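You operate a simulated robot arm through the tools that you are given. There is no shell and no other tool.

Carry out the task below with a simulated two-armed robot. There is one attempt and no reset: what you move stays moved.

TASK
Shake up the last of the cocoa with milk in its jar.
Fine: about 100 ml; screw the lid on before shaking; jug and jar go back. Set down upright: milk jug, cocoa jar.

It is judged by the outcome, as a careful person would: the job done as asked, and still so three seconds after it is handed in. It fails if anything else is knocked over, pushed out of place, dropped, spilled or broken. Lids that push on must go on centred and level and be pressed home; caps that screw on are set level and turned clockwise until they are tight.

THE ROBOT
Two 7-joint arms with fingered hands on one trunk that stands fixed in place. Base frame: the origin is at the foot of the trunk, x ahead of it, y to its left, z up. Lengths are in m, angles in rad, forces in N, time in s.
The left shoulder is at [0.06, 0.138, 0.947], the right one opposite. With the tool pointing down near the work surface each hand reaches from about 0.4 to 0.92 m from the base axis, measured 20 degrees to its own side. Payload 4 kg a hand.
The tool frame of a hand sits at the grasp point between the pads (the TCP): z along the fingers, y along the line on which they close. The tips reach 0.036 m beyond it. The gripper opens to 0.12 m; its body begins 0.042 m behind the TCP. The gripper is a hand of 5 fingers: y runs from the thumb to the fingers, the wrist lies at [-0.015, -0.109, -0.2] in the tool frame, and closing takes about 1.5 s.
Orientation is that of the tool frame in the base frame, as a unit quaternion [x, y, z, w]. With the fingers straight down and the wrist toward the robot, the tool's x, y and z point along [0, 1, 0], [1, 0, 0] and [0, 0, -1] of the base frame.

THE INTERFACE
- The arms move only by the tool send_rows. It takes "left_motion", "right_motion" or both (then of equal length, played together; a hand with none holds still); each is a list of rows, each a list of 6 numbers: the shift along the base's x, y, z in units of 20 mm (1.0 is 20 mm), then the turn, a rotation vector about the base's x, y, z in units of 5 degrees (1.0 is 5 degrees). In form: [[dx, dy, dz, wx, wy, wz], ...]. A call has 1 to 20 rows; each row shifts and turns the commanded pose from where the row before left it. "left_fingers" and "right_fingers" are, for a hand that has rows, the finger opening in cm, from 0 to 12, set as the call begins (left out, the last holds). A call with a number of a shift or a turn outside -1 to 1 is refused whole. Each row takes 0.2 s and may step no farther than 0.05 m and 0.15 rad from the row before; otherwise, or with a gripper value out of range, the whole call is refused. Where a pose cannot be reached the arm comes as near as it can. A force on the tool above 40 N (or 10 N above the force at the start of the call, whichever is more), or a blocked arm, ends the call early, and 0.2 s more pass. The fingers move at their own pace (about 0.153 m/s each) and stop on an object; they squeeze with about 22 N. The grip force told is the motor's: it shows also when the fingers shut on nothing. Time passes only in rows, and 0.2 s behind the last, so rows that do not move let the fingers close. The reply holds the time, the measured pose of the TCP, the force on the tool along the base axes, the opening and the grip force, in the units named above and with some noise, with the torque about the TCP (base axes, N m) and any sound that the robot's microphone picked up.
- Cameras (640 x 400 px; columns grow to the right, rows downward): "scene" is now at [0.0648, 0.003, 1.6065]; the picture's right is [-0.03, -1.00, 0.00], its down [-0.59, 0.02, -0.81] and it looks along [0.81, -0.02, -0.59] (base axes); focal length 316 px, centre (320, 200). "left" rides on the left gripper at [-0.069, -0.079, -0.131] in its tool frame; the picture's right is [-0.78, -0.29, 0.55], its down [0.55, -0.73, 0.40] and it looks along [0.29, 0.61, 0.74] (tool axes); focal length 222 px, centre (320, 200). "right" rides on the right gripper at [0.069, -0.079, -0.131] in its tool frame; the picture's right is [-0.78, 0.29, -0.55], its down [-0.55, -0.73, 0.40] and it looks along [-0.29, 0.61, 0.74] (tool axes); focal length 222 px, centre (320, 200). There is no depth. A picture from a camera that has moved, and an enlarged one, comes with that camera's place and axes in the base frame and with its lens. The place of the scene camera against the robot may be out by one fixed shift of up to 0.025 m in any direction.
- snapshot(camera): a new picture of that camera. It takes no simulated time.
- move_column(by): slides the trunk up (or, below 0, down) by that many m; the arms and the scene camera ride with it, the base frame stays. It gives what a move gives, with no picture.
- move_fingers(index, middle, ring, little, thumb_bend, thumb_turn, hand): sets how far each is bent, from 0 (flat) to 100 (curled in); at 30 the hand is open as for a grip, at 70 the pads meet at the TCP. One left out holds its place. A second passes; each finger stops where it meets its share of the squeeze, and holds until it gets a number again. A gripper value or a shape takes the hand back. It gives what a move gives, with no picture; readings hold the bend of each and the force on index, middle, ring, little, thumb and palm. thumb_turn goes from beside the hand (0) to across from the fingers (100), as for a grip.
- hand_shape(shape, hand): the hand has 5 fingers and takes this shape, open, in about a second: jaw (thumb against the fingers, like two jaws); tri (thumb and two fingers); tip (a fingertip pinch); poke (one finger out to press); point (the index stretched); flat (the hand flat); cup (the hand cupped); fist (a fist). The gripper value then closes the fingers along that shape, each until it touches; the sizes above hold for jaw. It gives what a move gives, with no picture.
- aim_head(pan, tilt): turns the head with the scene camera to pan (to the left, within 1.501 rad either way) and tilt (down, from -0.506 to 1.204), counted from straight ahead of the robot. It gives what a move gives.
- inspect(camera, box): a new picture of the part [left, top, right, bottom] of that camera's present view, enlarged. It takes no simulated time.
- job_done(): hands the job in; it is judged then, once.

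Places have to be worked out from the pictures, the camera data and where the tool is seen. Open the grippers and draw the arms clear of the work before you hand the job in, unless the task says otherwise.

The tools are called after "Emit:" as a command line: name --argument value ..., lists and objects as JSON in quotes. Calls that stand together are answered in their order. send_rows: Moves the arms, as the interface text tells. Its arguments: {"type":"object","properties":{"left_motion":{"type":"array"},"left_fingers":{"type":"number"},"right_motion":{"type":"array"},"right_fingers":{"type":"number"}},"required":[]} The other tools are called the same way: move_column (by) moves the trunk up or down; hand_shape (shape, hand) gives the hand a shape; move_fingers (index, middle, ring, little, thumb_bend, thumb_turn, hand) moves the fingers one by one; aim_head (pan, tilt) turns the head that bears the scene camera; snapshot (camera) takes a picture; inspect (camera, box) takes an enlarged picture of a part of a camera's view; job_done () hands the job in.

At the start:

```text
t: 0.0
left_tool_pos: [0.4664, 0.1416, 1.3205]
left_tcp_rot: [0.708, 0.706, 0.0, 0.001]
left_force: [0.4, -0.7, -0.2]
left_ft_torque: [-0.01, 0.01, 0.01]
left_grip_width: 0.1199
left_grasp_force: 0.0
left_shape: jaw
left_bend: [30.0, 30.0, 30.0, 30.0, 30.0, 97.0]
left_finger forces: [0.1, 0.0, 0.0, 0.0, 0.0, 0.1]
right_tool_pos: [0.5894, -0.2865, 1.3034]
right_tcp_rot: [0.707, 0.707, -0.001, 0.0]
right_force: [0.3, 0.4, -0.8]
right_ft_torque: [-0.01, -0.01, 0.01]
right_grip_width: 0.1196
right_grasp_force: 0.0
right_shape: jaw
right_bend: [30.0, 30.0, 30.0, 30.0, 30.0, 97.0]
right_finger forces: [0.0, 0.0, 0.1, 0.1, 0.1, 0.0]
trunk travel left (down, up): [-0.525, 0.065]
head pan, tilt (commanded): [-0.026, 0.627]
```

scene: 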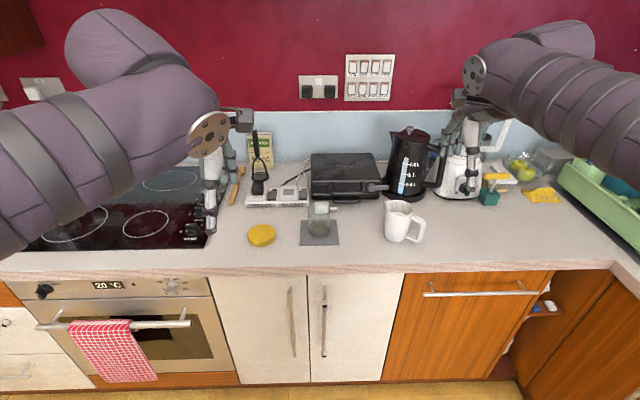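
right: 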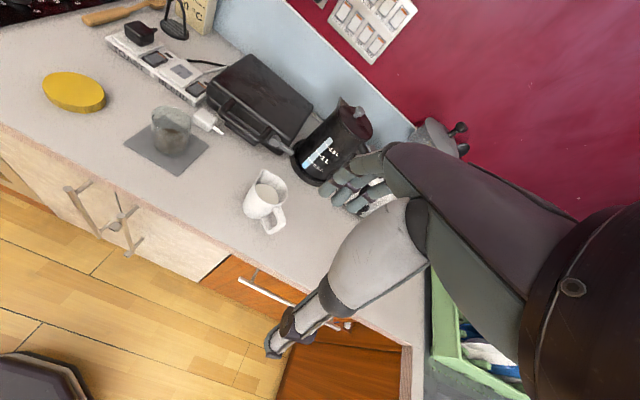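
left: 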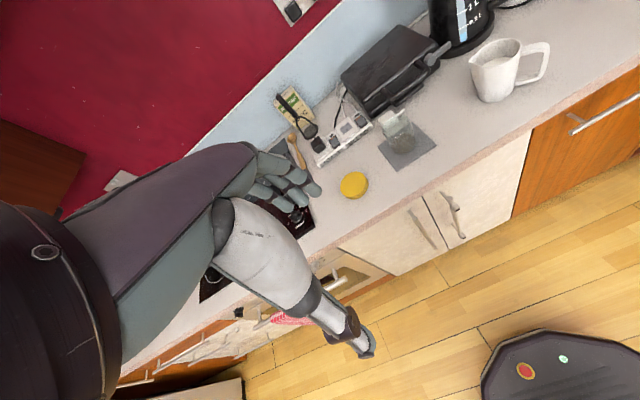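

I see the jar on a grey mat, a yellow lid to its left, and a white milk jug to the right. I'll enlarge those parts of the view first.

Emit:
inspect --camera "scene" --box '[230, 180, 350, 255]'

Emit:
inspect --camera "scene" --box '[350, 180, 470, 255]'

Emit:
inspect --camera "left" --box '[320, 30, 560, 180]'

Emit:
inspect --camera "right" --box '[100, 80, 340, 230]'

```text
5.33 times, centred on (290, 218) of scene
camera zoom: at [0.0648, 0.003, 1.6065], right [-0.03, -1.0, 0.0], down [-0.59, 0.02, -0.81], along [0.81, -0.02, -0.59], focal length 1688 px, centre (480, 107)
```

zoom: 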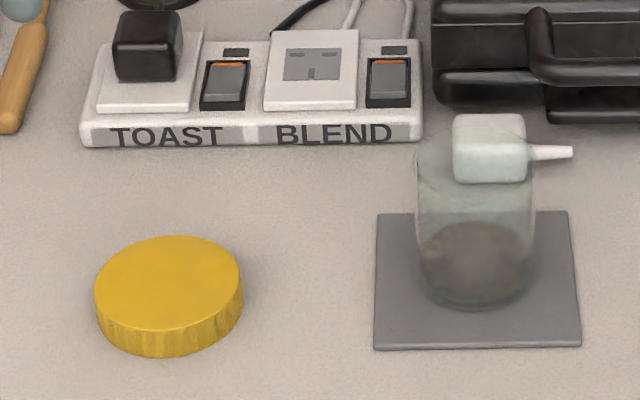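

```text
5.33 times, centred on (410, 218) of scene
camera zoom: at [0.0648, 0.003, 1.6065], right [-0.03, -1.0, 0.0], down [-0.59, 0.02, -0.81], along [0.81, -0.02, -0.59], focal length 1688 px, centre (-160, 107)
```

zoom: 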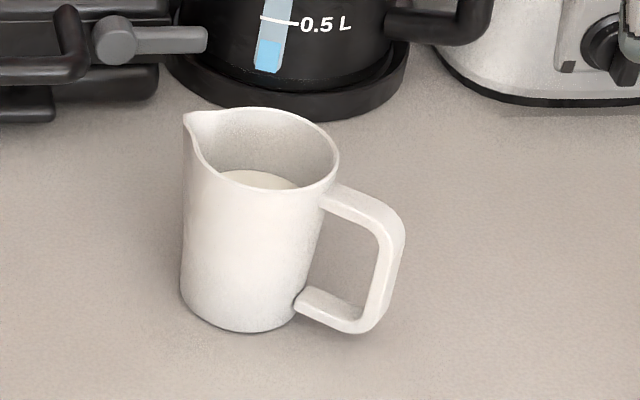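

```text
2.67 times, centred on (440, 105) of left
camera zoom: at [0.3881, 0.0716, 1.4522], right [-0.29, -0.78, -0.55], down [-0.73, 0.55, -0.4], along [0.61, 0.29, -0.74], focal length 592 px, centre (0, 453)
```

zoom: 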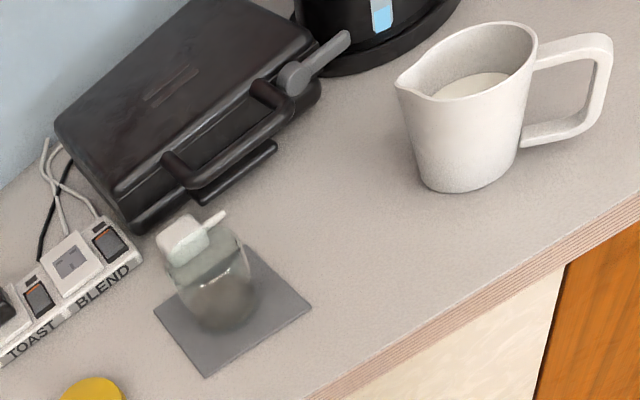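

```text
2.67 times, centred on (220, 155) of right
camera zoom: at [0.5096, -0.2157, 1.4334], right [0.29, -0.78, 0.55], down [-0.73, -0.55, -0.4], along [0.61, -0.29, -0.74], focal length 592 px, centre (587, 320)
```

zoom: 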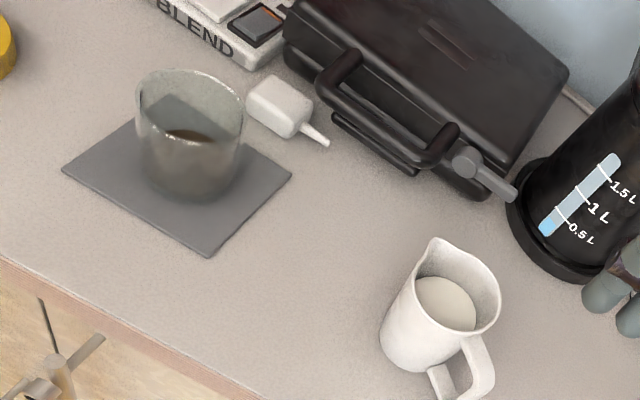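

I measured the mat from both hand cameras: the counter is at about z=0.90 and the jar stands at about (0.82, -0.02). I'll zoom in more closely on the jar, the lid and the jug.

Emit:
inspect --camera "left" --box '[370, 100, 450, 150]'

Emit:
inspect --camera "right" --box '[120, 90, 216, 150]'

Emit:
inspect --camera "right" --box '[216, 150, 312, 210]'

Emit:
inspect --camera "right" --box '[216, 190, 312, 250]'

Emit:
inspect --camera "left" --box '[460, 30, 556, 110]'

Emit:
inspect --camera "left" --box '[320, 150, 400, 210]'

```text
8.00 times, centred on (410, 125) of left
camera zoom: at [0.3881, 0.0716, 1.4522], right [-0.29, -0.78, -0.55], down [-0.73, 0.55, -0.4], along [0.61, 0.29, -0.74], focal length 1777 px, centre (-400, 800)
```

zoom: 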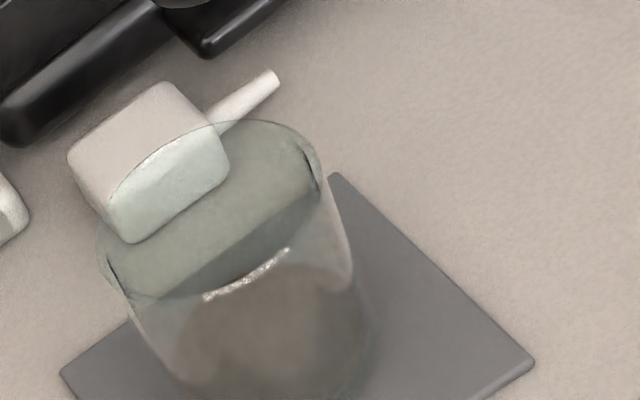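

```text
6.67 times, centred on (168, 120) of right
camera zoom: at [0.5096, -0.2157, 1.4334], right [0.29, -0.78, 0.55], down [-0.73, -0.55, -0.4], along [0.61, -0.29, -0.74], focal length 1481 px, centre (1333, 733)
```

zoom: 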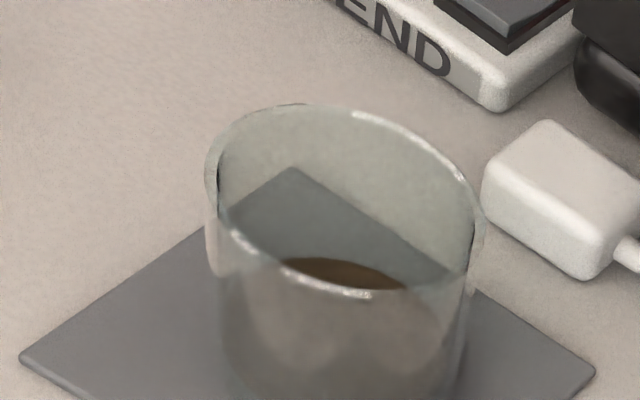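

```text
6.67 times, centred on (264, 180) of right
camera zoom: at [0.5096, -0.2157, 1.4334], right [0.29, -0.78, 0.55], down [-0.73, -0.55, -0.4], along [0.61, -0.29, -0.74], focal length 1481 px, centre (693, 333)
```

zoom: 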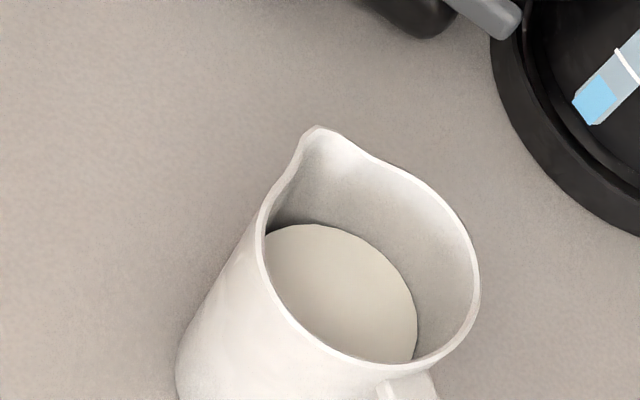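

```text
6.67 times, centred on (264, 220) of right
camera zoom: at [0.5096, -0.2157, 1.4334], right [0.29, -0.78, 0.55], down [-0.73, -0.55, -0.4], along [0.61, -0.29, -0.74], focal length 1481 px, centre (693, 67)
```

zoom: 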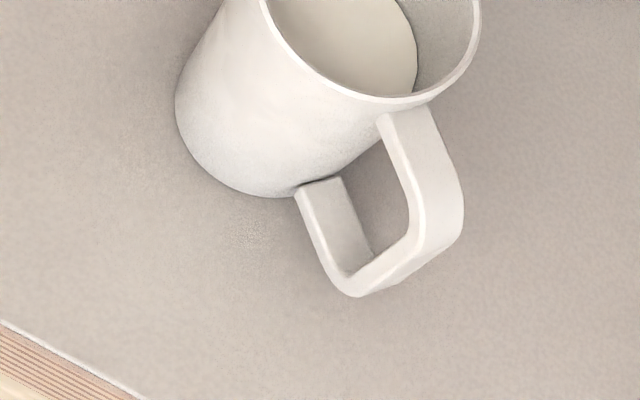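

```text
5.00 times, centred on (508, 70) of left
camera zoom: at [0.3881, 0.0716, 1.4522], right [-0.29, -0.78, -0.55], down [-0.73, 0.55, -0.4], along [0.61, 0.29, -0.74], focal length 1111 px, centre (-620, 850)
```

zoom: 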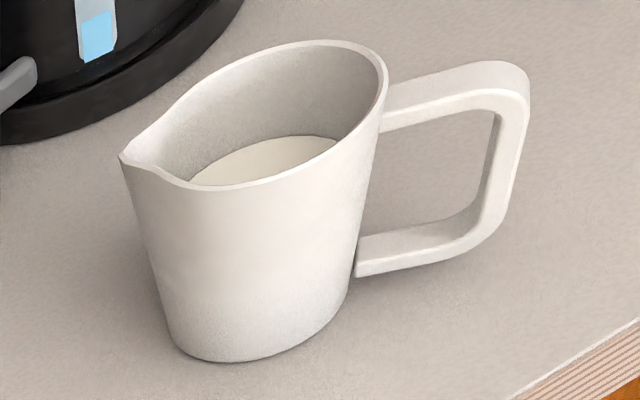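

```text
6.67 times, centred on (360, 180) of left
camera zoom: at [0.3881, 0.0716, 1.4522], right [-0.29, -0.78, -0.55], down [-0.73, 0.55, -0.4], along [0.61, 0.29, -0.74], focal length 1481 px, centre (53, 333)
```

zoom: 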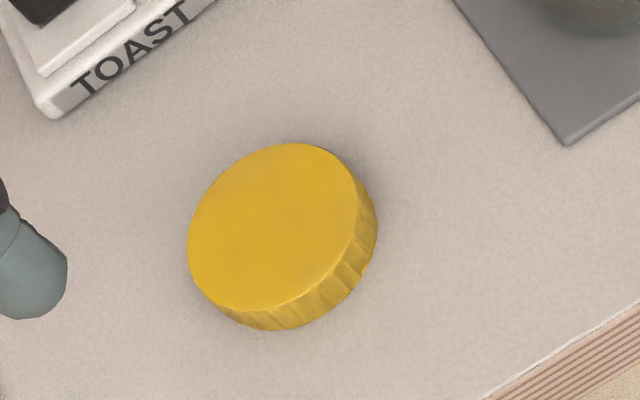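

The jar is about 70 mm wide and 93 mm tall, centred near (0.8185, -0.021). The jug is near (0.804, -0.263) with its spout pointing to (+0.65, +0.75) and its handle the opposite way. I'll look at the hands next to judge their size before grasping.

Emit:
inspect --camera "scene" --box '[180, 90, 300, 240]'

Emit:
inspect --camera "scene" --box '[400, 40, 560, 220]'

Emit:
inspect --camera "right" --box '[240, 100, 480, 360]'

```text
2.67 times, centred on (240, 165) of scene
camera zoom: at [0.0648, 0.003, 1.6065], right [-0.03, -1.0, 0.0], down [-0.59, 0.02, -0.81], along [0.81, -0.02, -0.59], focal length 844 px, centre (533, 293)
```

zoom: 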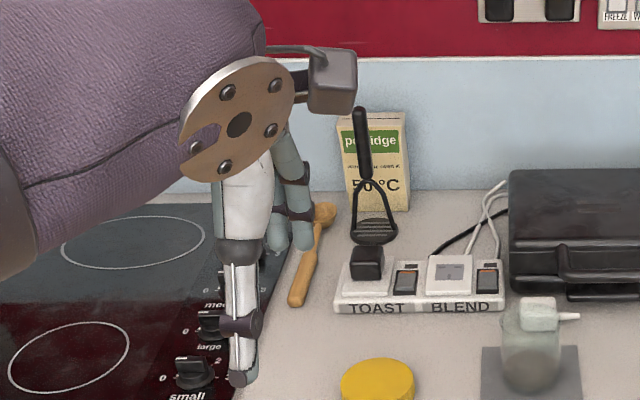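

```text
2.22 times, centred on (480, 130) of scene
camera zoom: at [0.0648, 0.003, 1.6065], right [-0.03, -1.0, 0.0], down [-0.59, 0.02, -0.81], along [0.81, -0.02, -0.59], focal length 703 px, centre (-36, 356)
```

zoom: 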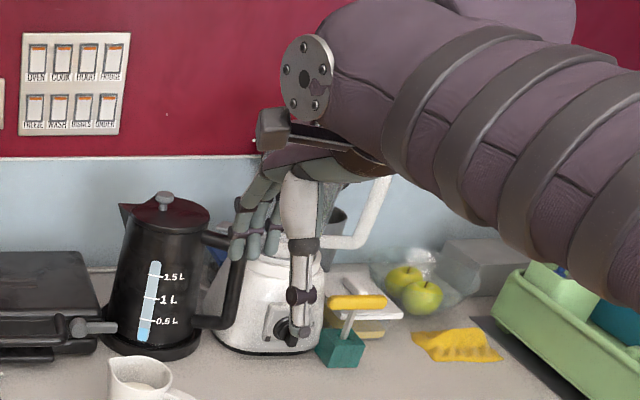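

```text
1.54 times, centred on (360, 230) of right
camera zoom: at [0.5096, -0.2157, 1.4334], right [0.29, -0.78, 0.55], down [-0.73, -0.55, -0.4], along [0.61, -0.29, -0.74], focal length 342 px, centre (258, 154)
```

zoom: 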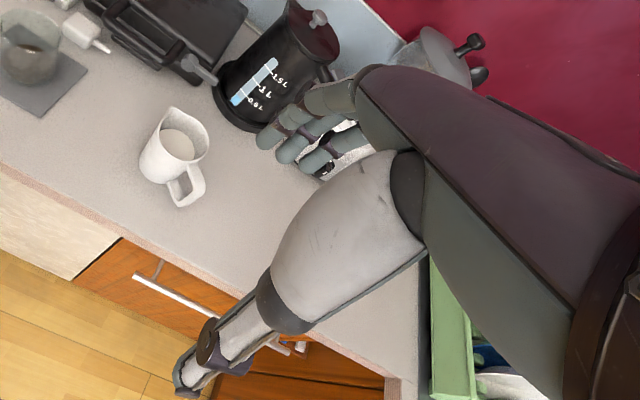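

The hands are about human size. I'll raise the trunk fully for reach and move the left arm aside. Before touching anything, I'll test in free air whether the right arm can take the grasp and pour orientations.

Emit:
move_column --by 0.065

Emit:
send_rows --left_motion '[[0, 1, 0, 0, 0, 0], [0, 1, 0, 0, 0, 0], [0, 1, 0, 0, 0, 0], [0, 1, 0, 0, 0, 0], [0, 1, 0, 0, 0, 0], [0, 1, 0, 0, 0, 0], [0, 1, 0, 0, 0, 0], [0, 1, 0, 0, 0, 0], [0, 0, 0, 0, 0, 0], [0, 0, 0, 0, 0, 0], [0, 0, 0, 0, 0, 0], [0, 0, 0, 0, 0, 0], [0, 0, 0, 0, 0, 0], [0, 0, 0, 0, 0, 0], [0, 0, 0, 0, 0, 0], [0, 0, 0, 0, 0, 0]]' --right_motion '[[0, 0, 0, 0, 0, -0.9214], [0, 0, 0, 0, 0, -0.9214], [0, 0, 0, 0, 0, -0.9214], [0, 0, 0, 0, 0, -0.9214], [0, 0, 0, 0, 0, -0.9214], [0, 0, 0, 0, 0, -0.9214], [0, 0, 0, 0, 0, -0.9214], [0, 0, 0, 0, 0, -0.9214], [0, 0, 0, 0.8, -0.6, 0], [0, 0, 0, 0.8, -0.6, 0], [0, 0, 0, 0.8, -0.6, 0], [0, 0, 0, 0.8, -0.6, 0], [0, 0, 0, 0.8, -0.6, 0], [0, 0, 0, 0.8, -0.6, 0], [0, 0, 0, 0.8, -0.6, 0], [0, 0, 0, 0, 0, 0]]'

```text
t: 1.0
left_tool_pos: [0.4681, 0.1426, 1.3861]
left_tcp_rot: [0.707, 0.707, 0.0, 0.0]
left_force: [0.0, 1.5, -0.3]
left_ft_torque: [0.01, -0.02, 0.0]
left_grip_width: 0.1199
left_grasp_force: 0.1
left_shape: jaw
left_bend: [30.0, 30.0, 30.0, 30.0, 30.0, 97.0]
left_finger forces: [0.0, 0.0, 0.0, 0.1, 0.0, 0.1]
right_tool_pos: [0.5891, -0.2854, 1.3669]
right_tcp_rot: [0.707, 0.707, 0.0, 0.0]
right_force: [-0.2, -1.0, 1.1]
right_ft_torque: [-0.02, -0.01, 0.01]
right_grip_width: 0.1197
right_grasp_force: 0.1
right_shape: jaw
right_bend: [30.0, 30.0, 30.0, 30.0, 30.0, 97.0]
right_finger forces: [0.0, 0.0, 0.0, 0.0, 0.1, 0.0]
trunk travel left (down, up): [-0.59, 0.0]
head pan, tilt (commanded): [-0.026, 0.627]
```

```text
t: 4.4
left_tool_pos: [0.4678, 0.3026, 1.3856]
left_tcp_rot: [0.707, 0.707, 0.0, 0.0]
left_force: [-0.3, -0.7, 0.5]
left_ft_torque: [0.0, -0.02, 0.0]
left_grip_width: 0.1196
left_grasp_force: 0.2
left_shape: jaw
left_bend: [30.0, 30.0, 30.0, 30.0, 30.0, 97.0]
left_finger forces: [0.0, 0.0, 0.0, 0.0, 0.0, 0.0]
right_tool_pos: [0.589, -0.2862, 1.3675]
right_tcp_rot: [0.853, 0.427, 0.269, -0.134]
right_force: [1.0, -0.2, 0.0]
right_ft_torque: [0.0, 0.0, 0.0]
right_grip_width: 0.1197
right_grasp_force: 0.0
right_shape: jaw
right_bend: [30.0, 30.0, 30.0, 30.0, 30.0, 97.0]
right_finger forces: [0.0, 0.0, 0.1, 0.0, 0.0, 0.1]
trunk travel left (down, up): [-0.59, 0.0]
head pan, tilt (commanded): [-0.026, 0.627]
```

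The grasp orientation is reached exactly. Next I test the pour orientation above the jar in free air at z≈1.3, well above everything.

Emit:
send_rows --right_motion '[[0.88, 1, -0.25, 0, 0, 0.9214], [0.88, 1, -0.25, 0, 0, 0.9214], [0.88, 1, -0.25, 0, 0, 0.9214], [0.88, 1, -0.25, 0, 0, 0.9214], [0.88, 1, -0.25, 0, 0, 0.9214], [0.88, 1, -0.25, 0, 0, 0.9214], [0.88, 1, -0.25, 0, 0, 0.9214], [0.88, 1, -0.25, 0, 0, 0.9214], [0.88, 1, -0.25, 0, 0, 0], [0.88, 1, -0.25, 0, 0, 0], [0.88, 1, -0.25, 0, 0, 0], [0.88, 1, -0.25, 0, 0, 0], [0, 0, 0, 0, 0, 0]]'

Emit:
send_rows --right_motion '[[0, 0, -0.5, -1, 0, 0], [0, 0, -0.5, -1, 0, 0], [0, 0, -0.5, -1, 0, 0], [0, 0, -0.5, -1, 0, 0], [0, 0, -0.5, -1, 0, 0], [0, 0, -0.5, -1, 0, 0], [0, 0, -0.5, -1, 0, 0], [0, 0, -0.5, -1, 0, 0], [0, 0, -0.5, -1, 0, 0], [0, 0, -0.5, -1, 0, 0], [0, 0, -0.5, -1, 0, 0], [0, 0, -0.5, -1, 0, 0], [0, 0, -0.5, -1, 0, 0], [0, 0, 0, 0, 0, 0]]'

Emit:
snapshot --camera "scene"

```text
t: 7.2
left_tool_pos: [0.4667, 0.3021, 1.3867]
left_tcp_rot: [0.707, 0.707, 0.0, 0.0]
left_force: [0.5, -0.3, 0.1]
left_ft_torque: [0.03, -0.02, 0.0]
left_grip_width: 0.1197
left_grasp_force: 0.0
left_shape: jaw
left_bend: [30.0, 30.0, 30.0, 30.0, 30.0, 97.0]
left_finger forces: [0.0, 0.1, 0.0, 0.1, 0.0, 0.0]
right_tool_pos: [0.8, -0.0451, 1.3066]
right_tcp_rot: [0.675, 0.675, 0.212, -0.212]
right_force: [-0.8, 0.6, 0.1]
right_ft_torque: [0.0, -0.04, 0.01]
right_grip_width: 0.1197
right_grasp_force: 0.0
right_shape: jaw
right_bend: [30.0, 30.0, 30.0, 30.0, 30.0, 97.0]
right_finger forces: [0.0, 0.1, 0.1, 0.1, 0.0, 0.1]
trunk travel left (down, up): [-0.59, 0.0]
head pan, tilt (commanded): [-0.026, 0.627]
```

```text
t: 10.2
left_tool_pos: [0.4669, 0.3019, 1.3855]
left_tcp_rot: [0.707, 0.707, 0.0, 0.0]
left_force: [-0.4, 0.1, -0.5]
left_ft_torque: [0.01, -0.01, 0.0]
left_grip_width: 0.1193
left_grasp_force: 0.1
left_shape: jaw
left_bend: [30.0, 30.0, 30.0, 30.0, 30.0, 97.0]
left_finger forces: [0.1, 0.0, 0.1, 0.0, 0.0, 0.0]
right_tool_pos: [0.8009, -0.0462, 1.1774]
right_tcp_rot: [0.683, 0.682, -0.184, 0.185]
right_force: [-0.2, 0.7, 0.8]
right_ft_torque: [-0.01, 0.04, 0.0]
right_grip_width: 0.1196
right_grasp_force: 0.1
right_shape: jaw
right_bend: [30.0, 30.0, 30.0, 30.0, 30.0, 97.0]
right_finger forces: [0.0, 0.0, 0.0, 0.0, 0.0, 0.0]
trunk travel left (down, up): [-0.59, 0.0]
head pan, tilt (commanded): [-0.026, 0.627]
```

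```text
taken
camera scene: at [0.0646, 0.0028, 1.6715], right [-0.03, -1.0, 0.0], down [-0.59, 0.02, -0.81], along [0.81, -0.02, -0.59], focal length 316 px, centre (320, 200)
```

scene: 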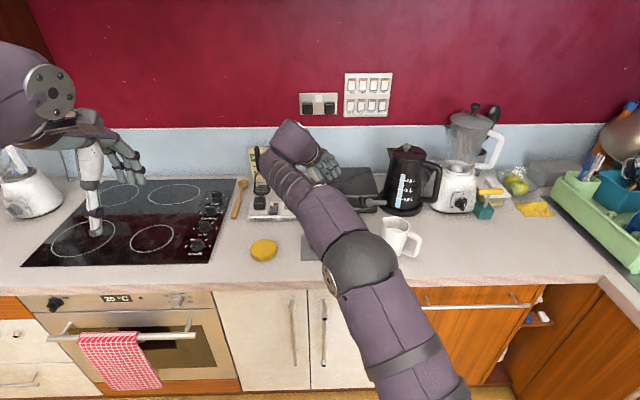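

The pour orientation is reachable. I'll undo the tilt, then bring the right hand to a pre-grasp above and behind the jug handle.

Emit:
send_rows --right_motion '[[0, 0, 0.5, 1, 0, 0], [0, 0, 0.5, 1, 0, 0], [0, 0, 0.5, 1, 0, 0], [0, 0, 0.5, 1, 0, 0], [0, 0, 0.5, 1, 0, 0], [0, 0, 0, 1, 0, 0], [0, 0, 0, 1, 0, 0], [0, 0, 0, 1, 0, 0], [0, 0, 0, 1, 0, 0], [0, 0, 0, 1, 0, 0], [0, 0, 0, 1, 0, 0], [0, 0, 0, 1, 0, 0], [0, 0, 0, 1, 0, 0]]'

Emit:
send_rows --right_motion '[[-0.13, -0.97, 0, 0, 0, -0.9214], [-0.13, -0.97, 0, 0, 0, -0.9214], [-0.13, -0.97, 0, 0, 0, -0.9214], [-0.13, -0.97, 0, 0, 0, -0.9214], [-0.13, -0.97, 0, 0, 0, -0.9214], [-0.13, -0.97, 0, 0, 0, -0.9214], [-0.13, -0.97, 0, 0, 0, -0.9214], [-0.13, -0.97, 0, 0, 0, -0.9214], [-0.13, -0.97, -0.3, 0, 0, 0], [-0.13, -0.97, -0.3, 0, 0, 0], [-0.13, -0.97, -0.5, 0, 0, 0], [-0.13, -0.97, -0.7, 0, 0, 0], [-0.13, -0.97, -0.7, 0, 0, 0], [-0.13, -0.97, -0.7, 0, 0, 0], [0, 0, -0.8, 0, 0, 0], [0, 0, 0, 0, 0, 0]]'

Emit:
snapshot --camera "right"

Emit:
snapshot --camera "scene"

```text
t: 13.0
left_tool_pos: [0.4682, 0.3012, 1.386]
left_tcp_rot: [0.707, 0.707, -0.001, 0.0]
left_force: [-0.1, -0.5, 0.3]
left_ft_torque: [0.03, -0.02, 0.01]
left_grip_width: 0.1196
left_grasp_force: 0.0
left_shape: jaw
left_bend: [30.0, 30.0, 30.0, 30.0, 30.0, 97.0]
left_finger forces: [0.0, 0.1, 0.0, 0.0, 0.1, 0.0]
right_tool_pos: [0.8007, -0.0449, 1.2275]
right_tcp_rot: [0.675, 0.674, 0.213, -0.213]
right_force: [-0.1, -0.1, -0.9]
right_ft_torque: [0.01, 0.0, -0.01]
right_grip_width: 0.1198
right_grasp_force: 0.1
right_shape: jaw
right_bend: [30.0, 30.0, 30.0, 30.0, 30.0, 97.0]
right_finger forces: [0.0, 0.0, 0.0, 0.0, 0.0, 0.0]
trunk travel left (down, up): [-0.59, 0.0]
head pan, tilt (commanded): [-0.026, 0.627]
```

```text
t: 16.4
left_tool_pos: [0.4679, 0.3026, 1.3862]
left_tcp_rot: [0.707, 0.707, 0.001, 0.001]
left_force: [-0.5, -0.7, 0.1]
left_ft_torque: [-0.04, 0.02, -0.04]
left_grip_width: 0.1197
left_grasp_force: 0.1
left_shape: jaw
left_bend: [30.0, 30.0, 30.0, 30.0, 30.0, 97.0]
left_finger forces: [0.0, 0.0, 0.1, 0.0, 0.0, 0.1]
right_tool_pos: [0.7632, -0.3157, 1.1463]
right_tcp_rot: [0.853, 0.427, 0.268, -0.135]
right_force: [-0.3, 0.0, -0.8]
right_ft_torque: [-0.01, -0.01, 0.01]
right_grip_width: 0.1199
right_grasp_force: 0.0
right_shape: jaw
right_bend: [30.0, 30.0, 30.0, 30.0, 30.0, 97.0]
right_finger forces: [0.0, 0.1, 0.0, 0.1, 0.1, 0.0]
trunk travel left (down, up): [-0.59, 0.0]
head pan, tilt (commanded): [-0.026, 0.627]
```

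```text
taken
camera right: at [0.6888, -0.2836, 1.2941], right [-0.34, -0.94, 0.0], down [-0.72, 0.26, -0.64], along [0.6, -0.22, -0.77], focal length 222 px, centre (320, 200)
```

right: 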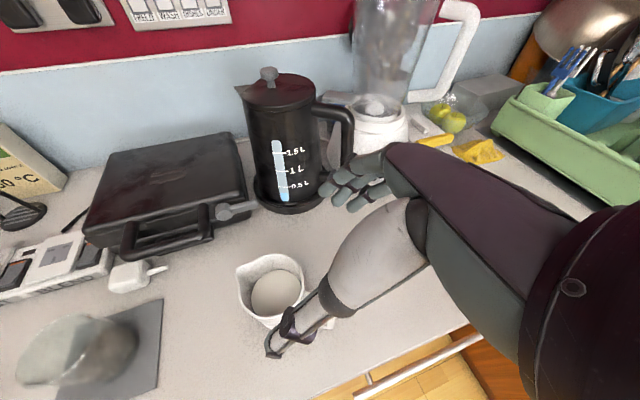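

```text
taken
camera scene: at [0.0646, 0.0028, 1.6715], right [-0.03, -1.0, 0.0], down [-0.59, 0.02, -0.81], along [0.81, -0.02, -0.59], focal length 316 px, centre (320, 200)
```

scene: 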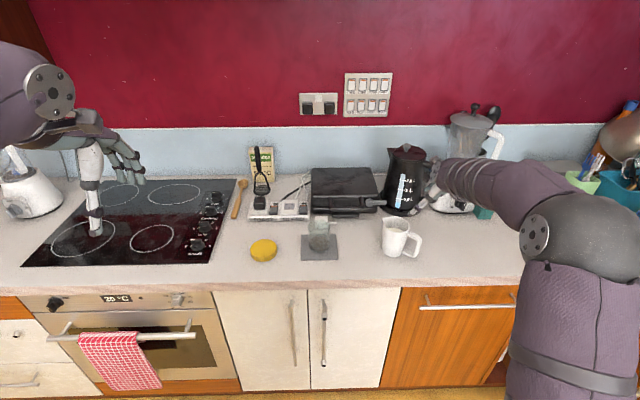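

The hand is at the pre-grasp height. I'll zoom in on both views to check how the thumb and fingers line up with the jug.

Emit:
inspect --camera "scene" --box '[360, 140, 520, 260]'

Emit:
inspect --camera "right" --box '[220, 160, 420, 380]'

Emit:
snapshot --camera "left"

```text
3.33 times, centred on (440, 200) of scene
camera zoom: at [0.0646, 0.0028, 1.6715], right [-0.03, -1.0, 0.0], down [-0.59, 0.02, -0.81], along [0.81, -0.02, -0.59], focal length 1055 px, centre (-80, 200)
```

zoom: 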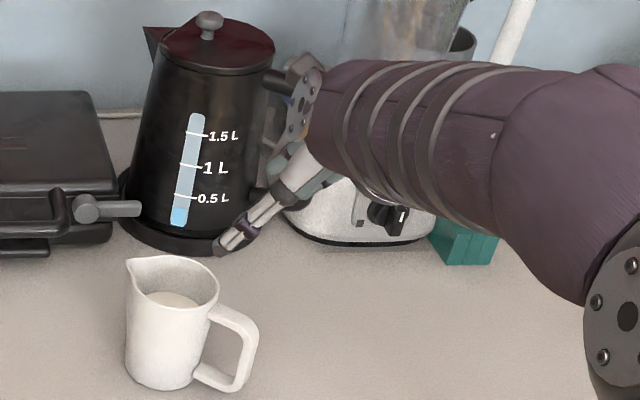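

```text
1.82 times, centred on (320, 270) of right
camera zoom: at [0.6888, -0.2836, 1.2941], right [-0.34, -0.94, 0.0], down [-0.72, 0.26, -0.64], along [0.6, -0.22, -0.77], focal length 404 px, centre (320, 73)
```

zoom: 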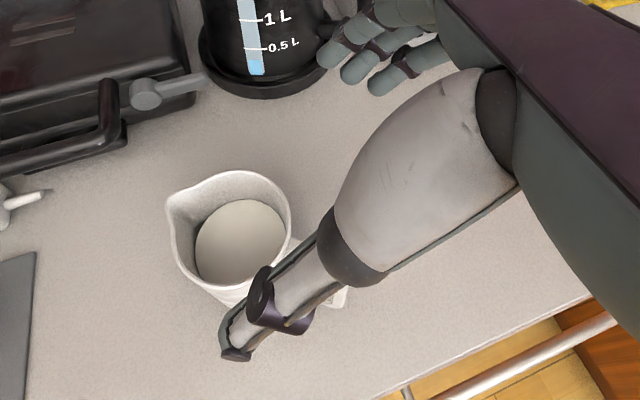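

```text
taken
camera left: at [0.3883, 0.2316, 1.5182], right [-0.29, -0.78, -0.55], down [-0.73, 0.55, -0.4], along [0.61, 0.29, -0.74], focal length 222 px, centre (320, 200)
```

left: 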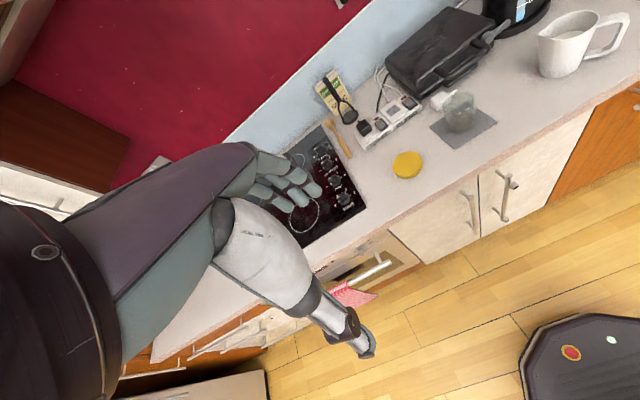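

The thumb and finger positions match the expected frame. I'll go down toward the jug along the slanted approach and stop 40 mm short of the grasp to check clearance.

Emit:
send_rows --right_motion '[[0.1, 0.1, -0.9, 0, 0, 0], [0.1, 0.1, -0.9, 0, 0, 0], [0.3, 0.4, -0.75, 0, 0, 0], [0.3, 0.4, -0.75, 0, 0, 0], [0.3, 0.4, -0.75, 0, 0, 0], [0.3, 0.4, -0.75, 0, 0, 0], [0, 0, 0, 0, 0, 0]]'

Emit:
inspect --camera "right" --box '[200, 140, 440, 400]'

Emit:
inspect --camera "scene" --box '[360, 160, 520, 280]'

Emit:
inspect --camera "left" --box '[480, 0, 640, 100]'

```text
t: 18.0
left_tool_pos: [0.4676, 0.3035, 1.3858]
left_tcp_rot: [0.706, 0.708, 0.0, -0.001]
left_force: [0.0, 0.0, 0.5]
left_ft_torque: [0.0, 0.01, -0.01]
left_grip_width: 0.1196
left_grasp_force: 0.2
left_shape: jaw
left_bend: [30.0, 30.0, 30.0, 30.0, 30.0, 97.0]
left_finger forces: [0.1, 0.0, 0.1, 0.0, 0.0, 0.1]
right_tool_pos: [0.7909, -0.2811, 1.0521]
right_tcp_rot: [0.853, 0.426, 0.269, -0.135]
right_force: [0.3, -0.3, 0.3]
right_ft_torque: [0.01, -0.03, 0.02]
right_grip_width: 0.1197
right_grasp_force: 0.0
right_shape: jaw
right_bend: [30.0, 30.0, 30.0, 30.0, 30.0, 97.0]
right_finger forces: [0.0, 0.1, 0.0, 0.0, 0.1, 0.0]
trunk travel left (down, up): [-0.59, 0.0]
head pan, tilt (commanded): [-0.026, 0.627]
```

```text
1.54 times, centred on (320, 270) of right
camera zoom: at [0.7164, -0.248, 1.1991], right [-0.34, -0.94, 0.0], down [-0.72, 0.26, -0.64], along [0.6, -0.22, -0.77], focal length 342 px, centre (320, 92)
```

zoom: 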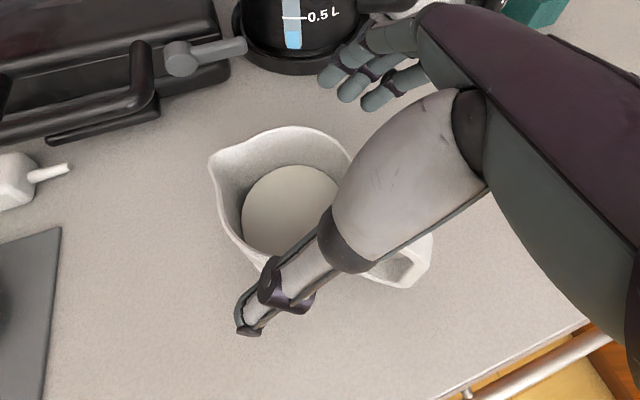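

```text
3.33 times, centred on (440, 220) of scene
camera zoom: at [0.0645, 0.003, 1.6715], right [-0.03, -1.0, 0.0], down [-0.59, 0.02, -0.81], along [0.81, -0.02, -0.59], focal length 1055 px, centre (-80, 133)
```

zoom: 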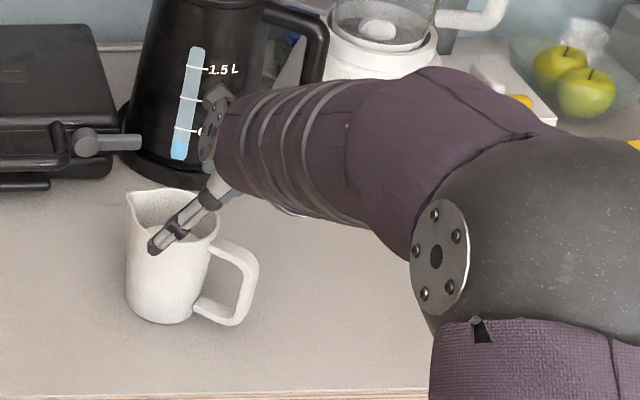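

```text
4.00 times, centred on (560, 50) of left
camera zoom: at [0.3883, 0.2317, 1.5181], right [-0.29, -0.78, -0.55], down [-0.73, 0.55, -0.4], along [0.61, 0.29, -0.74], focal length 888 px, centre (-640, 800)
```

zoom: 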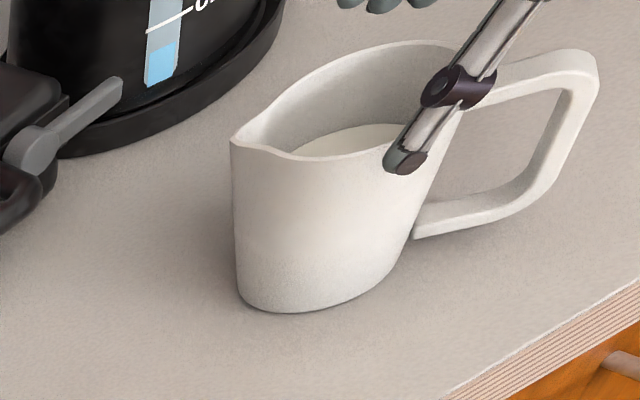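

The thumb tip is about 18 mm outside the jug wall, as planned. I'll advance slowly in small steps and watch for contact forces.

Emit:
send_rows --right_motion '[[0.17, 0.23, -0.41, 0, 0, 0], [0.17, 0.23, -0.41, 0, 0, 0], [0.17, 0.23, -0.41, 0, 0, 0], [0, 0, 0, 0, 0, 0]]'

Emit:
inspect --camera "left" --box '[480, 0, 640, 100]'

Emit:
inspect --camera "right" --box '[200, 140, 440, 400]'

```text
t: 19.0
left_tool_pos: [0.4666, 0.3017, 1.386]
left_tcp_rot: [0.707, 0.707, 0.0, 0.001]
left_force: [0.0, 0.1, 0.4]
left_ft_torque: [0.01, 0.0, 0.02]
left_grip_width: 0.1197
left_grasp_force: 0.0
left_shape: jaw
left_bend: [30.0, 30.0, 30.0, 30.0, 30.0, 97.0]
left_finger forces: [0.0, 0.0, 0.0, 0.1, 0.0, 0.0]
right_tool_pos: [0.8027, -0.2667, 1.0269]
right_tcp_rot: [0.853, 0.427, 0.269, -0.134]
right_force: [-0.6, 0.2, -0.4]
right_ft_torque: [-0.01, -0.01, -0.01]
right_grip_width: 0.1195
right_grasp_force: 0.0
right_shape: jaw
right_bend: [30.0, 30.0, 30.0, 30.0, 30.0, 97.0]
right_finger forces: [0.0, 0.1, 0.0, 0.0, 0.0, 0.0]
trunk travel left (down, up): [-0.59, 0.0]
head pan, tilt (commanded): [-0.026, 0.627]
```

```text
4.00 times, centred on (560, 50) of left
camera zoom: at [0.3884, 0.2317, 1.5181], right [-0.29, -0.78, -0.55], down [-0.73, 0.55, -0.4], along [0.61, 0.29, -0.74], focal length 888 px, centre (-640, 800)
```

zoom: 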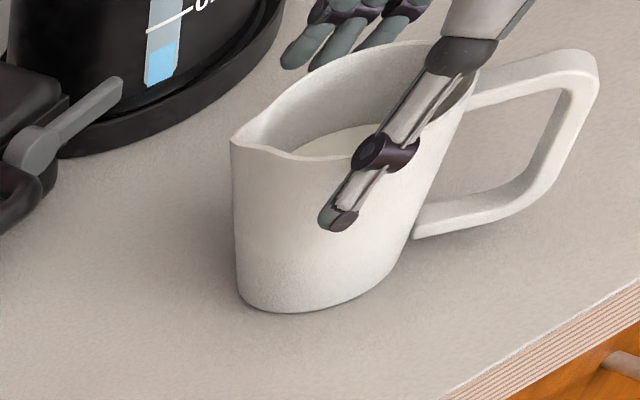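

```text
1.54 times, centred on (320, 270) of right
camera zoom: at [0.7278, -0.2334, 1.1739], right [-0.34, -0.94, 0.0], down [-0.72, 0.26, -0.64], along [0.6, -0.22, -0.77], focal length 342 px, centre (320, 92)
```

zoom: 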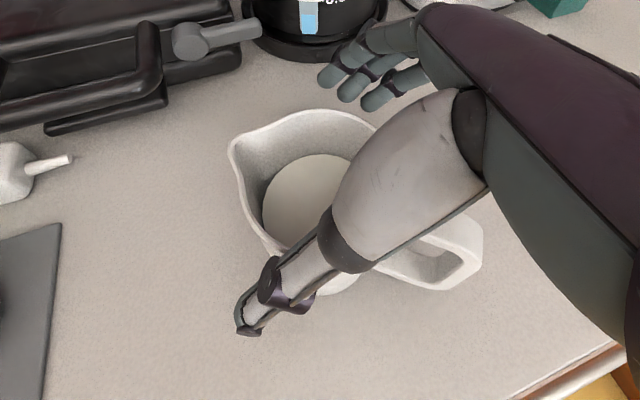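

There's no contact yet, and the thumb and fingers straddle the jug. I'll advance about 25 mm more along the approach.

Emit:
send_rows --right_motion '[[0.15, 0.2, -0.36, 0, 0, 0], [0.15, 0.2, -0.36, 0, 0, 0], [0.15, 0.2, -0.36, 0, 0, 0], [0, 0, 0, 0, 0, 0]]'

Emit:
inspect --camera "left" --box '[480, 0, 640, 100]'

Emit:
inspect --camera "scene" --box '[360, 180, 480, 270]'

```text
t: 20.0
left_tool_pos: [0.4679, 0.3036, 1.3865]
left_tcp_rot: [0.707, 0.707, 0.0, 0.0]
left_force: [-0.1, 0.0, -0.7]
left_ft_torque: [0.01, -0.01, 0.02]
left_grip_width: 0.1197
left_grasp_force: 0.0
left_shape: jaw
left_bend: [30.0, 30.0, 30.0, 30.0, 30.0, 97.0]
left_finger forces: [0.0, 0.0, 0.0, 0.1, 0.1, 0.1]
right_tool_pos: [0.8111, -0.2545, 1.0055]
right_tcp_rot: [0.853, 0.426, 0.27, -0.135]
right_force: [-1.9, 0.8, 2.8]
right_ft_torque: [0.05, 0.09, 0.02]
right_grip_width: 0.1199
right_grasp_force: 0.0
right_shape: jaw
right_bend: [30.0, 30.0, 30.0, 30.0, 30.0, 97.0]
right_finger forces: [0.0, 0.0, 0.0, 0.0, 2.9, 0.0]
trunk travel left (down, up): [-0.59, 0.0]
head pan, tilt (commanded): [-0.026, 0.627]
```

```text
4.00 times, centred on (560, 50) of left
camera zoom: at [0.388, 0.232, 1.5182], right [-0.29, -0.78, -0.55], down [-0.73, 0.55, -0.4], along [0.61, 0.29, -0.74], focal length 888 px, centre (-640, 800)
```

zoom: 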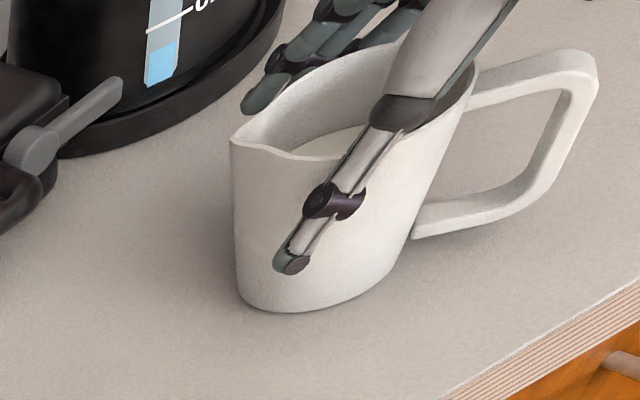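

```text
4.44 times, centred on (420, 225) of scene
camera zoom: at [0.0642, 0.0032, 1.6715], right [-0.03, -1.0, 0.0], down [-0.59, 0.02, -0.81], along [0.81, -0.02, -0.59], focal length 1407 px, centre (-124, 89)
```

zoom: 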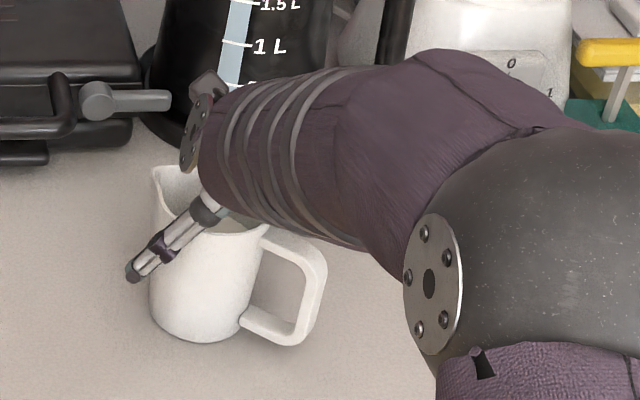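

The thumb is lightly touching the rim (2.9 N). I'll back off slightly, shift the hand 8 mm toward the thumb side, and re-check before closing.

Emit:
send_rows --right_motion '[[-0.32, 0.24, 0.15, 0, 0, 0], [0, 0, 0, 0, 0, 0]]'

```text
t: 20.6
left_tool_pos: [0.4674, 0.3024, 1.3857]
left_tcp_rot: [0.707, 0.707, 0.0, 0.0]
left_force: [-0.3, 0.6, 0.3]
left_ft_torque: [0.03, -0.01, 0.01]
left_grip_width: 0.1196
left_grasp_force: 0.0
left_shape: jaw
left_bend: [30.0, 30.0, 30.0, 30.0, 30.0, 97.0]
left_finger forces: [0.0, 0.0, 0.0, 0.0, 0.0, 0.1]
right_tool_pos: [0.8049, -0.2503, 1.0082]
right_tcp_rot: [0.853, 0.426, 0.269, -0.135]
right_force: [0.3, -0.5, -1.0]
right_ft_torque: [-0.02, -0.01, -0.02]
right_grip_width: 0.12
right_grasp_force: 0.1
right_shape: jaw
right_bend: [30.0, 30.0, 30.0, 30.0, 30.0, 97.0]
right_finger forces: [0.0, 0.0, 0.0, 0.0, 0.1, 0.0]
trunk travel left (down, up): [-0.59, 0.0]
head pan, tilt (commanded): [-0.026, 0.627]
```

The hand is clear again. I'll close gradually, first to a 10.3 cm opening, so the jug isn't shoved, and read the finger contacts.

Emit:
send_rows --right_motion '[[0, 0, 0, 0, 0, 0], [0, 0, 0, 0, 0, 0]]' --right_fingers 10.3

Emit:
inspect --camera "left" --box '[480, 0, 640, 100]'

```text
t: 21.2
left_tool_pos: [0.4671, 0.3034, 1.3855]
left_tcp_rot: [0.707, 0.708, 0.0, 0.0]
left_force: [-0.1, -0.6, -0.3]
left_ft_torque: [0.02, 0.0, 0.0]
left_grip_width: 0.1196
left_grasp_force: 0.0
left_shape: jaw
left_bend: [30.0, 30.0, 30.0, 30.0, 30.0, 97.0]
left_finger forces: [0.0, 0.0, 0.0, 0.0, 0.1, 0.0]
right_tool_pos: [0.8047, -0.2491, 1.0095]
right_tcp_rot: [0.853, 0.426, 0.268, -0.134]
right_force: [0.2, 0.5, -0.2]
right_ft_torque: [-0.02, 0.03, -0.04]
right_grip_width: 0.1034
right_grasp_force: 0.2
right_shape: jaw
right_bend: [31.0, 33.0, 32.0, 43.0, 36.0, 98.0]
right_finger forces: [0.1, 0.0, 0.0, 0.1, 0.0, 0.1]
trunk travel left (down, up): [-0.59, 0.0]
head pan, tilt (commanded): [-0.026, 0.627]
```

```text
4.00 times, centred on (560, 50) of left
camera zoom: at [0.3885, 0.2319, 1.518], right [-0.29, -0.78, -0.55], down [-0.73, 0.55, -0.4], along [0.61, 0.29, -0.74], focal length 888 px, centre (-640, 800)
```

zoom: 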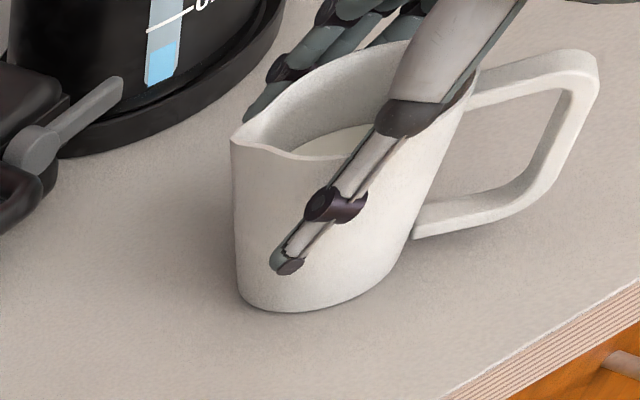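

Still no contact at 10.3 cm. I'll keep closing in steps and watch the individual finger forces.

Emit:
send_rows --right_motion '[[0, 0, 0, 0, 0, 0], [0, 0, 0, 0, 0, 0]]' --right_fingers 9.6

Emit:
send_rows --right_motion '[[0, 0, 0, 0, 0, 0], [0, 0, 0, 0, 0, 0]]' --right_fingers 9.1

```text
t: 21.8
left_tool_pos: [0.4672, 0.3013, 1.3857]
left_tcp_rot: [0.707, 0.707, 0.001, 0.0]
left_force: [0.6, 0.3, 0.3]
left_ft_torque: [0.01, -0.02, 0.02]
left_grip_width: 0.1197
left_grasp_force: 0.1
left_shape: jaw
left_bend: [30.0, 30.0, 30.0, 30.0, 30.0, 97.0]
left_finger forces: [0.0, 0.0, 0.1, 0.1, 0.1, 0.0]
right_tool_pos: [0.8045, -0.2487, 1.0077]
right_tcp_rot: [0.853, 0.425, 0.27, -0.134]
right_force: [-0.2, 0.1, 0.2]
right_ft_torque: [-0.01, 0.0, -0.02]
right_grip_width: 0.0961
right_grasp_force: 0.0
right_shape: jaw
right_bend: [32.0, 35.0, 34.0, 51.0, 39.0, 99.0]
right_finger forces: [0.0, 0.0, 0.1, 0.0, 0.0, 0.0]
trunk travel left (down, up): [-0.59, 0.0]
head pan, tilt (commanded): [-0.026, 0.627]
```

```text
t: 22.4
left_tool_pos: [0.4678, 0.3022, 1.3869]
left_tcp_rot: [0.707, 0.708, 0.0, 0.0]
left_force: [-0.5, -0.1, -0.3]
left_ft_torque: [0.02, 0.0, -0.01]
left_grip_width: 0.12
left_grasp_force: 0.1
left_shape: jaw
left_bend: [30.0, 30.0, 30.0, 30.0, 30.0, 97.0]
left_finger forces: [0.1, 0.0, 0.0, 0.0, 0.0, 0.0]
right_tool_pos: [0.8048, -0.2495, 1.0085]
right_tcp_rot: [0.853, 0.426, 0.269, -0.134]
right_force: [-0.9, -0.1, -0.3]
right_ft_torque: [0.0, 0.0, -0.03]
right_grip_width: 0.0912
right_grasp_force: 0.1
right_shape: jaw
right_bend: [33.0, 36.0, 35.0, 55.0, 39.0, 99.0]
right_finger forces: [0.0, 0.0, 0.0, 0.0, 0.0, 0.0]
trunk travel left (down, up): [-0.59, 0.0]
head pan, tilt (commanded): [-0.026, 0.627]
```

No contact yet at 9.1 cm, so I continue closing.

Emit:
send_rows --right_motion '[[0, 0, 0, 0, 0, 0], [0, 0, 0, 0, 0, 0]]' --right_fingers 8.6

Emit:
send_rows --right_motion '[[0, 0, 0, 0, 0, 0], [0, 0, 0, 0, 0, 0]]' --right_fingers 8.2

Emit:
inspect --camera "left" --box '[480, 0, 640, 100]'

Emit:
inspect --camera "right" --box '[200, 140, 440, 400]'

```text
t: 23.0
left_tool_pos: [0.4675, 0.3028, 1.3856]
left_tcp_rot: [0.707, 0.707, 0.0, 0.0]
left_force: [-0.4, 0.8, 0.1]
left_ft_torque: [0.0, 0.0, -0.01]
left_grip_width: 0.1197
left_grasp_force: 0.1
left_shape: jaw
left_bend: [30.0, 30.0, 30.0, 30.0, 30.0, 97.0]
left_finger forces: [0.0, 0.0, 0.1, 0.0, 0.1, 0.0]
right_tool_pos: [0.8047, -0.2501, 1.0078]
right_tcp_rot: [0.853, 0.427, 0.269, -0.135]
right_force: [0.4, 0.4, 0.4]
right_ft_torque: [0.02, 0.02, -0.03]
right_grip_width: 0.0865
right_grasp_force: 0.0
right_shape: jaw
right_bend: [34.0, 37.0, 36.0, 58.0, 41.0, 99.0]
right_finger forces: [0.0, 0.1, 0.1, 0.0, 0.1, 0.1]
trunk travel left (down, up): [-0.59, 0.0]
head pan, tilt (commanded): [-0.026, 0.627]
```

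```text
t: 23.6
left_tool_pos: [0.4683, 0.3034, 1.3869]
left_tcp_rot: [0.707, 0.707, 0.0, -0.001]
left_force: [0.0, -0.3, 0.9]
left_ft_torque: [-0.01, 0.04, 0.02]
left_grip_width: 0.1197
left_grasp_force: 0.1
left_shape: jaw
left_bend: [30.0, 30.0, 30.0, 30.0, 30.0, 97.0]
left_finger forces: [0.0, 0.0, 0.0, 0.0, 0.0, 0.0]
right_tool_pos: [0.804, -0.2503, 1.0087]
right_tcp_rot: [0.853, 0.426, 0.269, -0.135]
right_force: [0.6, 0.5, -0.2]
right_ft_torque: [-0.01, 0.02, 0.02]
right_grip_width: 0.0823
right_grasp_force: 0.0
right_shape: jaw
right_bend: [35.0, 39.0, 37.0, 60.0, 42.0, 99.0]
right_finger forces: [0.0, 0.0, 0.0, 0.0, 0.0, 0.0]
trunk travel left (down, up): [-0.59, 0.0]
head pan, tilt (commanded): [-0.026, 0.627]
```

```text
4.00 times, centred on (560, 50) of left
camera zoom: at [0.3886, 0.2319, 1.518], right [-0.29, -0.78, -0.55], down [-0.73, 0.55, -0.4], along [0.61, 0.29, -0.74], focal length 888 px, centre (-640, 800)
```

zoom: 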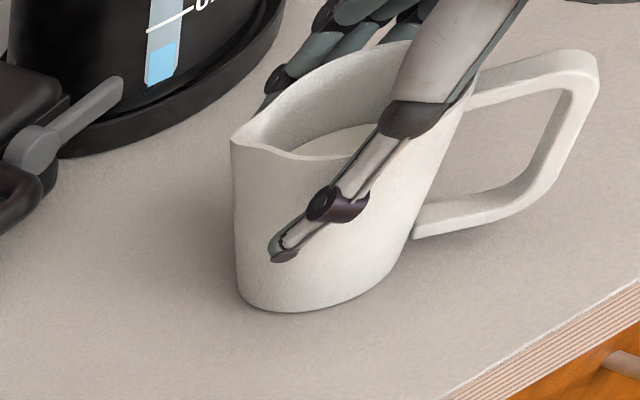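

```text
1.54 times, centred on (320, 270) of right
camera zoom: at [0.7301, -0.2168, 1.156], right [-0.34, -0.94, 0.0], down [-0.72, 0.26, -0.64], along [0.6, -0.22, -0.77], focal length 342 px, centre (320, 92)
```

zoom: 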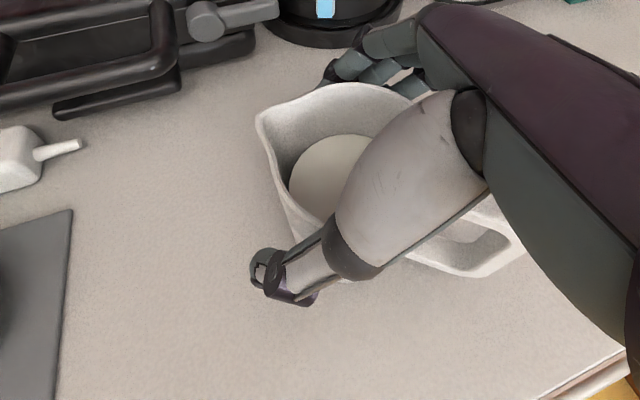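

The fingers are still just off the wall, so I continue in smaller steps.

Emit:
send_rows --right_motion '[[0, 0, 0, 0, 0, 0], [0, 0, 0, 0, 0, 0]]' --right_fingers 7.7

Emit:
send_rows --right_motion '[[0, 0, 0, 0, 0, 0], [0, 0, 0, 0, 0, 0]]' --right_fingers 7.3

```text
t: 24.2
left_tool_pos: [0.4672, 0.3022, 1.3864]
left_tcp_rot: [0.707, 0.707, 0.0, 0.0]
left_force: [0.2, 0.2, -0.2]
left_ft_torque: [0.0, 0.02, -0.01]
left_grip_width: 0.1203
left_grasp_force: 0.2
left_shape: jaw
left_bend: [30.0, 30.0, 30.0, 30.0, 30.0, 97.0]
left_finger forces: [0.0, 0.1, 0.0, 0.0, 0.1, 0.0]
right_tool_pos: [0.8054, -0.2489, 1.0082]
right_tcp_rot: [0.853, 0.427, 0.269, -0.135]
right_force: [0.4, -0.3, -0.2]
right_ft_torque: [0.0, -0.02, -0.03]
right_grip_width: 0.0772
right_grasp_force: 0.1
right_shape: jaw
right_bend: [36.0, 40.0, 38.0, 63.0, 45.0, 99.0]
right_finger forces: [0.0, 0.1, 0.1, 0.1, 0.0, 0.1]
trunk travel left (down, up): [-0.59, 0.0]
head pan, tilt (commanded): [-0.026, 0.627]
```

```text
t: 24.8
left_tool_pos: [0.4677, 0.3024, 1.3868]
left_tcp_rot: [0.707, 0.707, 0.0, 0.0]
left_force: [-0.6, -0.9, 0.3]
left_ft_torque: [-0.03, 0.01, 0.02]
left_grip_width: 0.1199
left_grasp_force: 0.0
left_shape: jaw
left_bend: [30.0, 30.0, 30.0, 30.0, 30.0, 97.0]
left_finger forces: [0.1, 0.0, 0.1, 0.1, 0.0, 0.1]
right_tool_pos: [0.805, -0.2496, 1.0084]
right_tcp_rot: [0.853, 0.426, 0.269, -0.134]
right_force: [1.4, -0.5, 0.9]
right_ft_torque: [0.0, -0.05, 0.04]
right_grip_width: 0.0734
right_grasp_force: 0.0
right_shape: jaw
right_bend: [38.0, 41.0, 39.0, 64.0, 47.0, 100.0]
right_finger forces: [0.1, 0.2, 0.4, 0.1, 0.1, 0.0]
trunk travel left (down, up): [-0.59, 0.0]
head pan, tilt (commanded): [-0.026, 0.627]
```

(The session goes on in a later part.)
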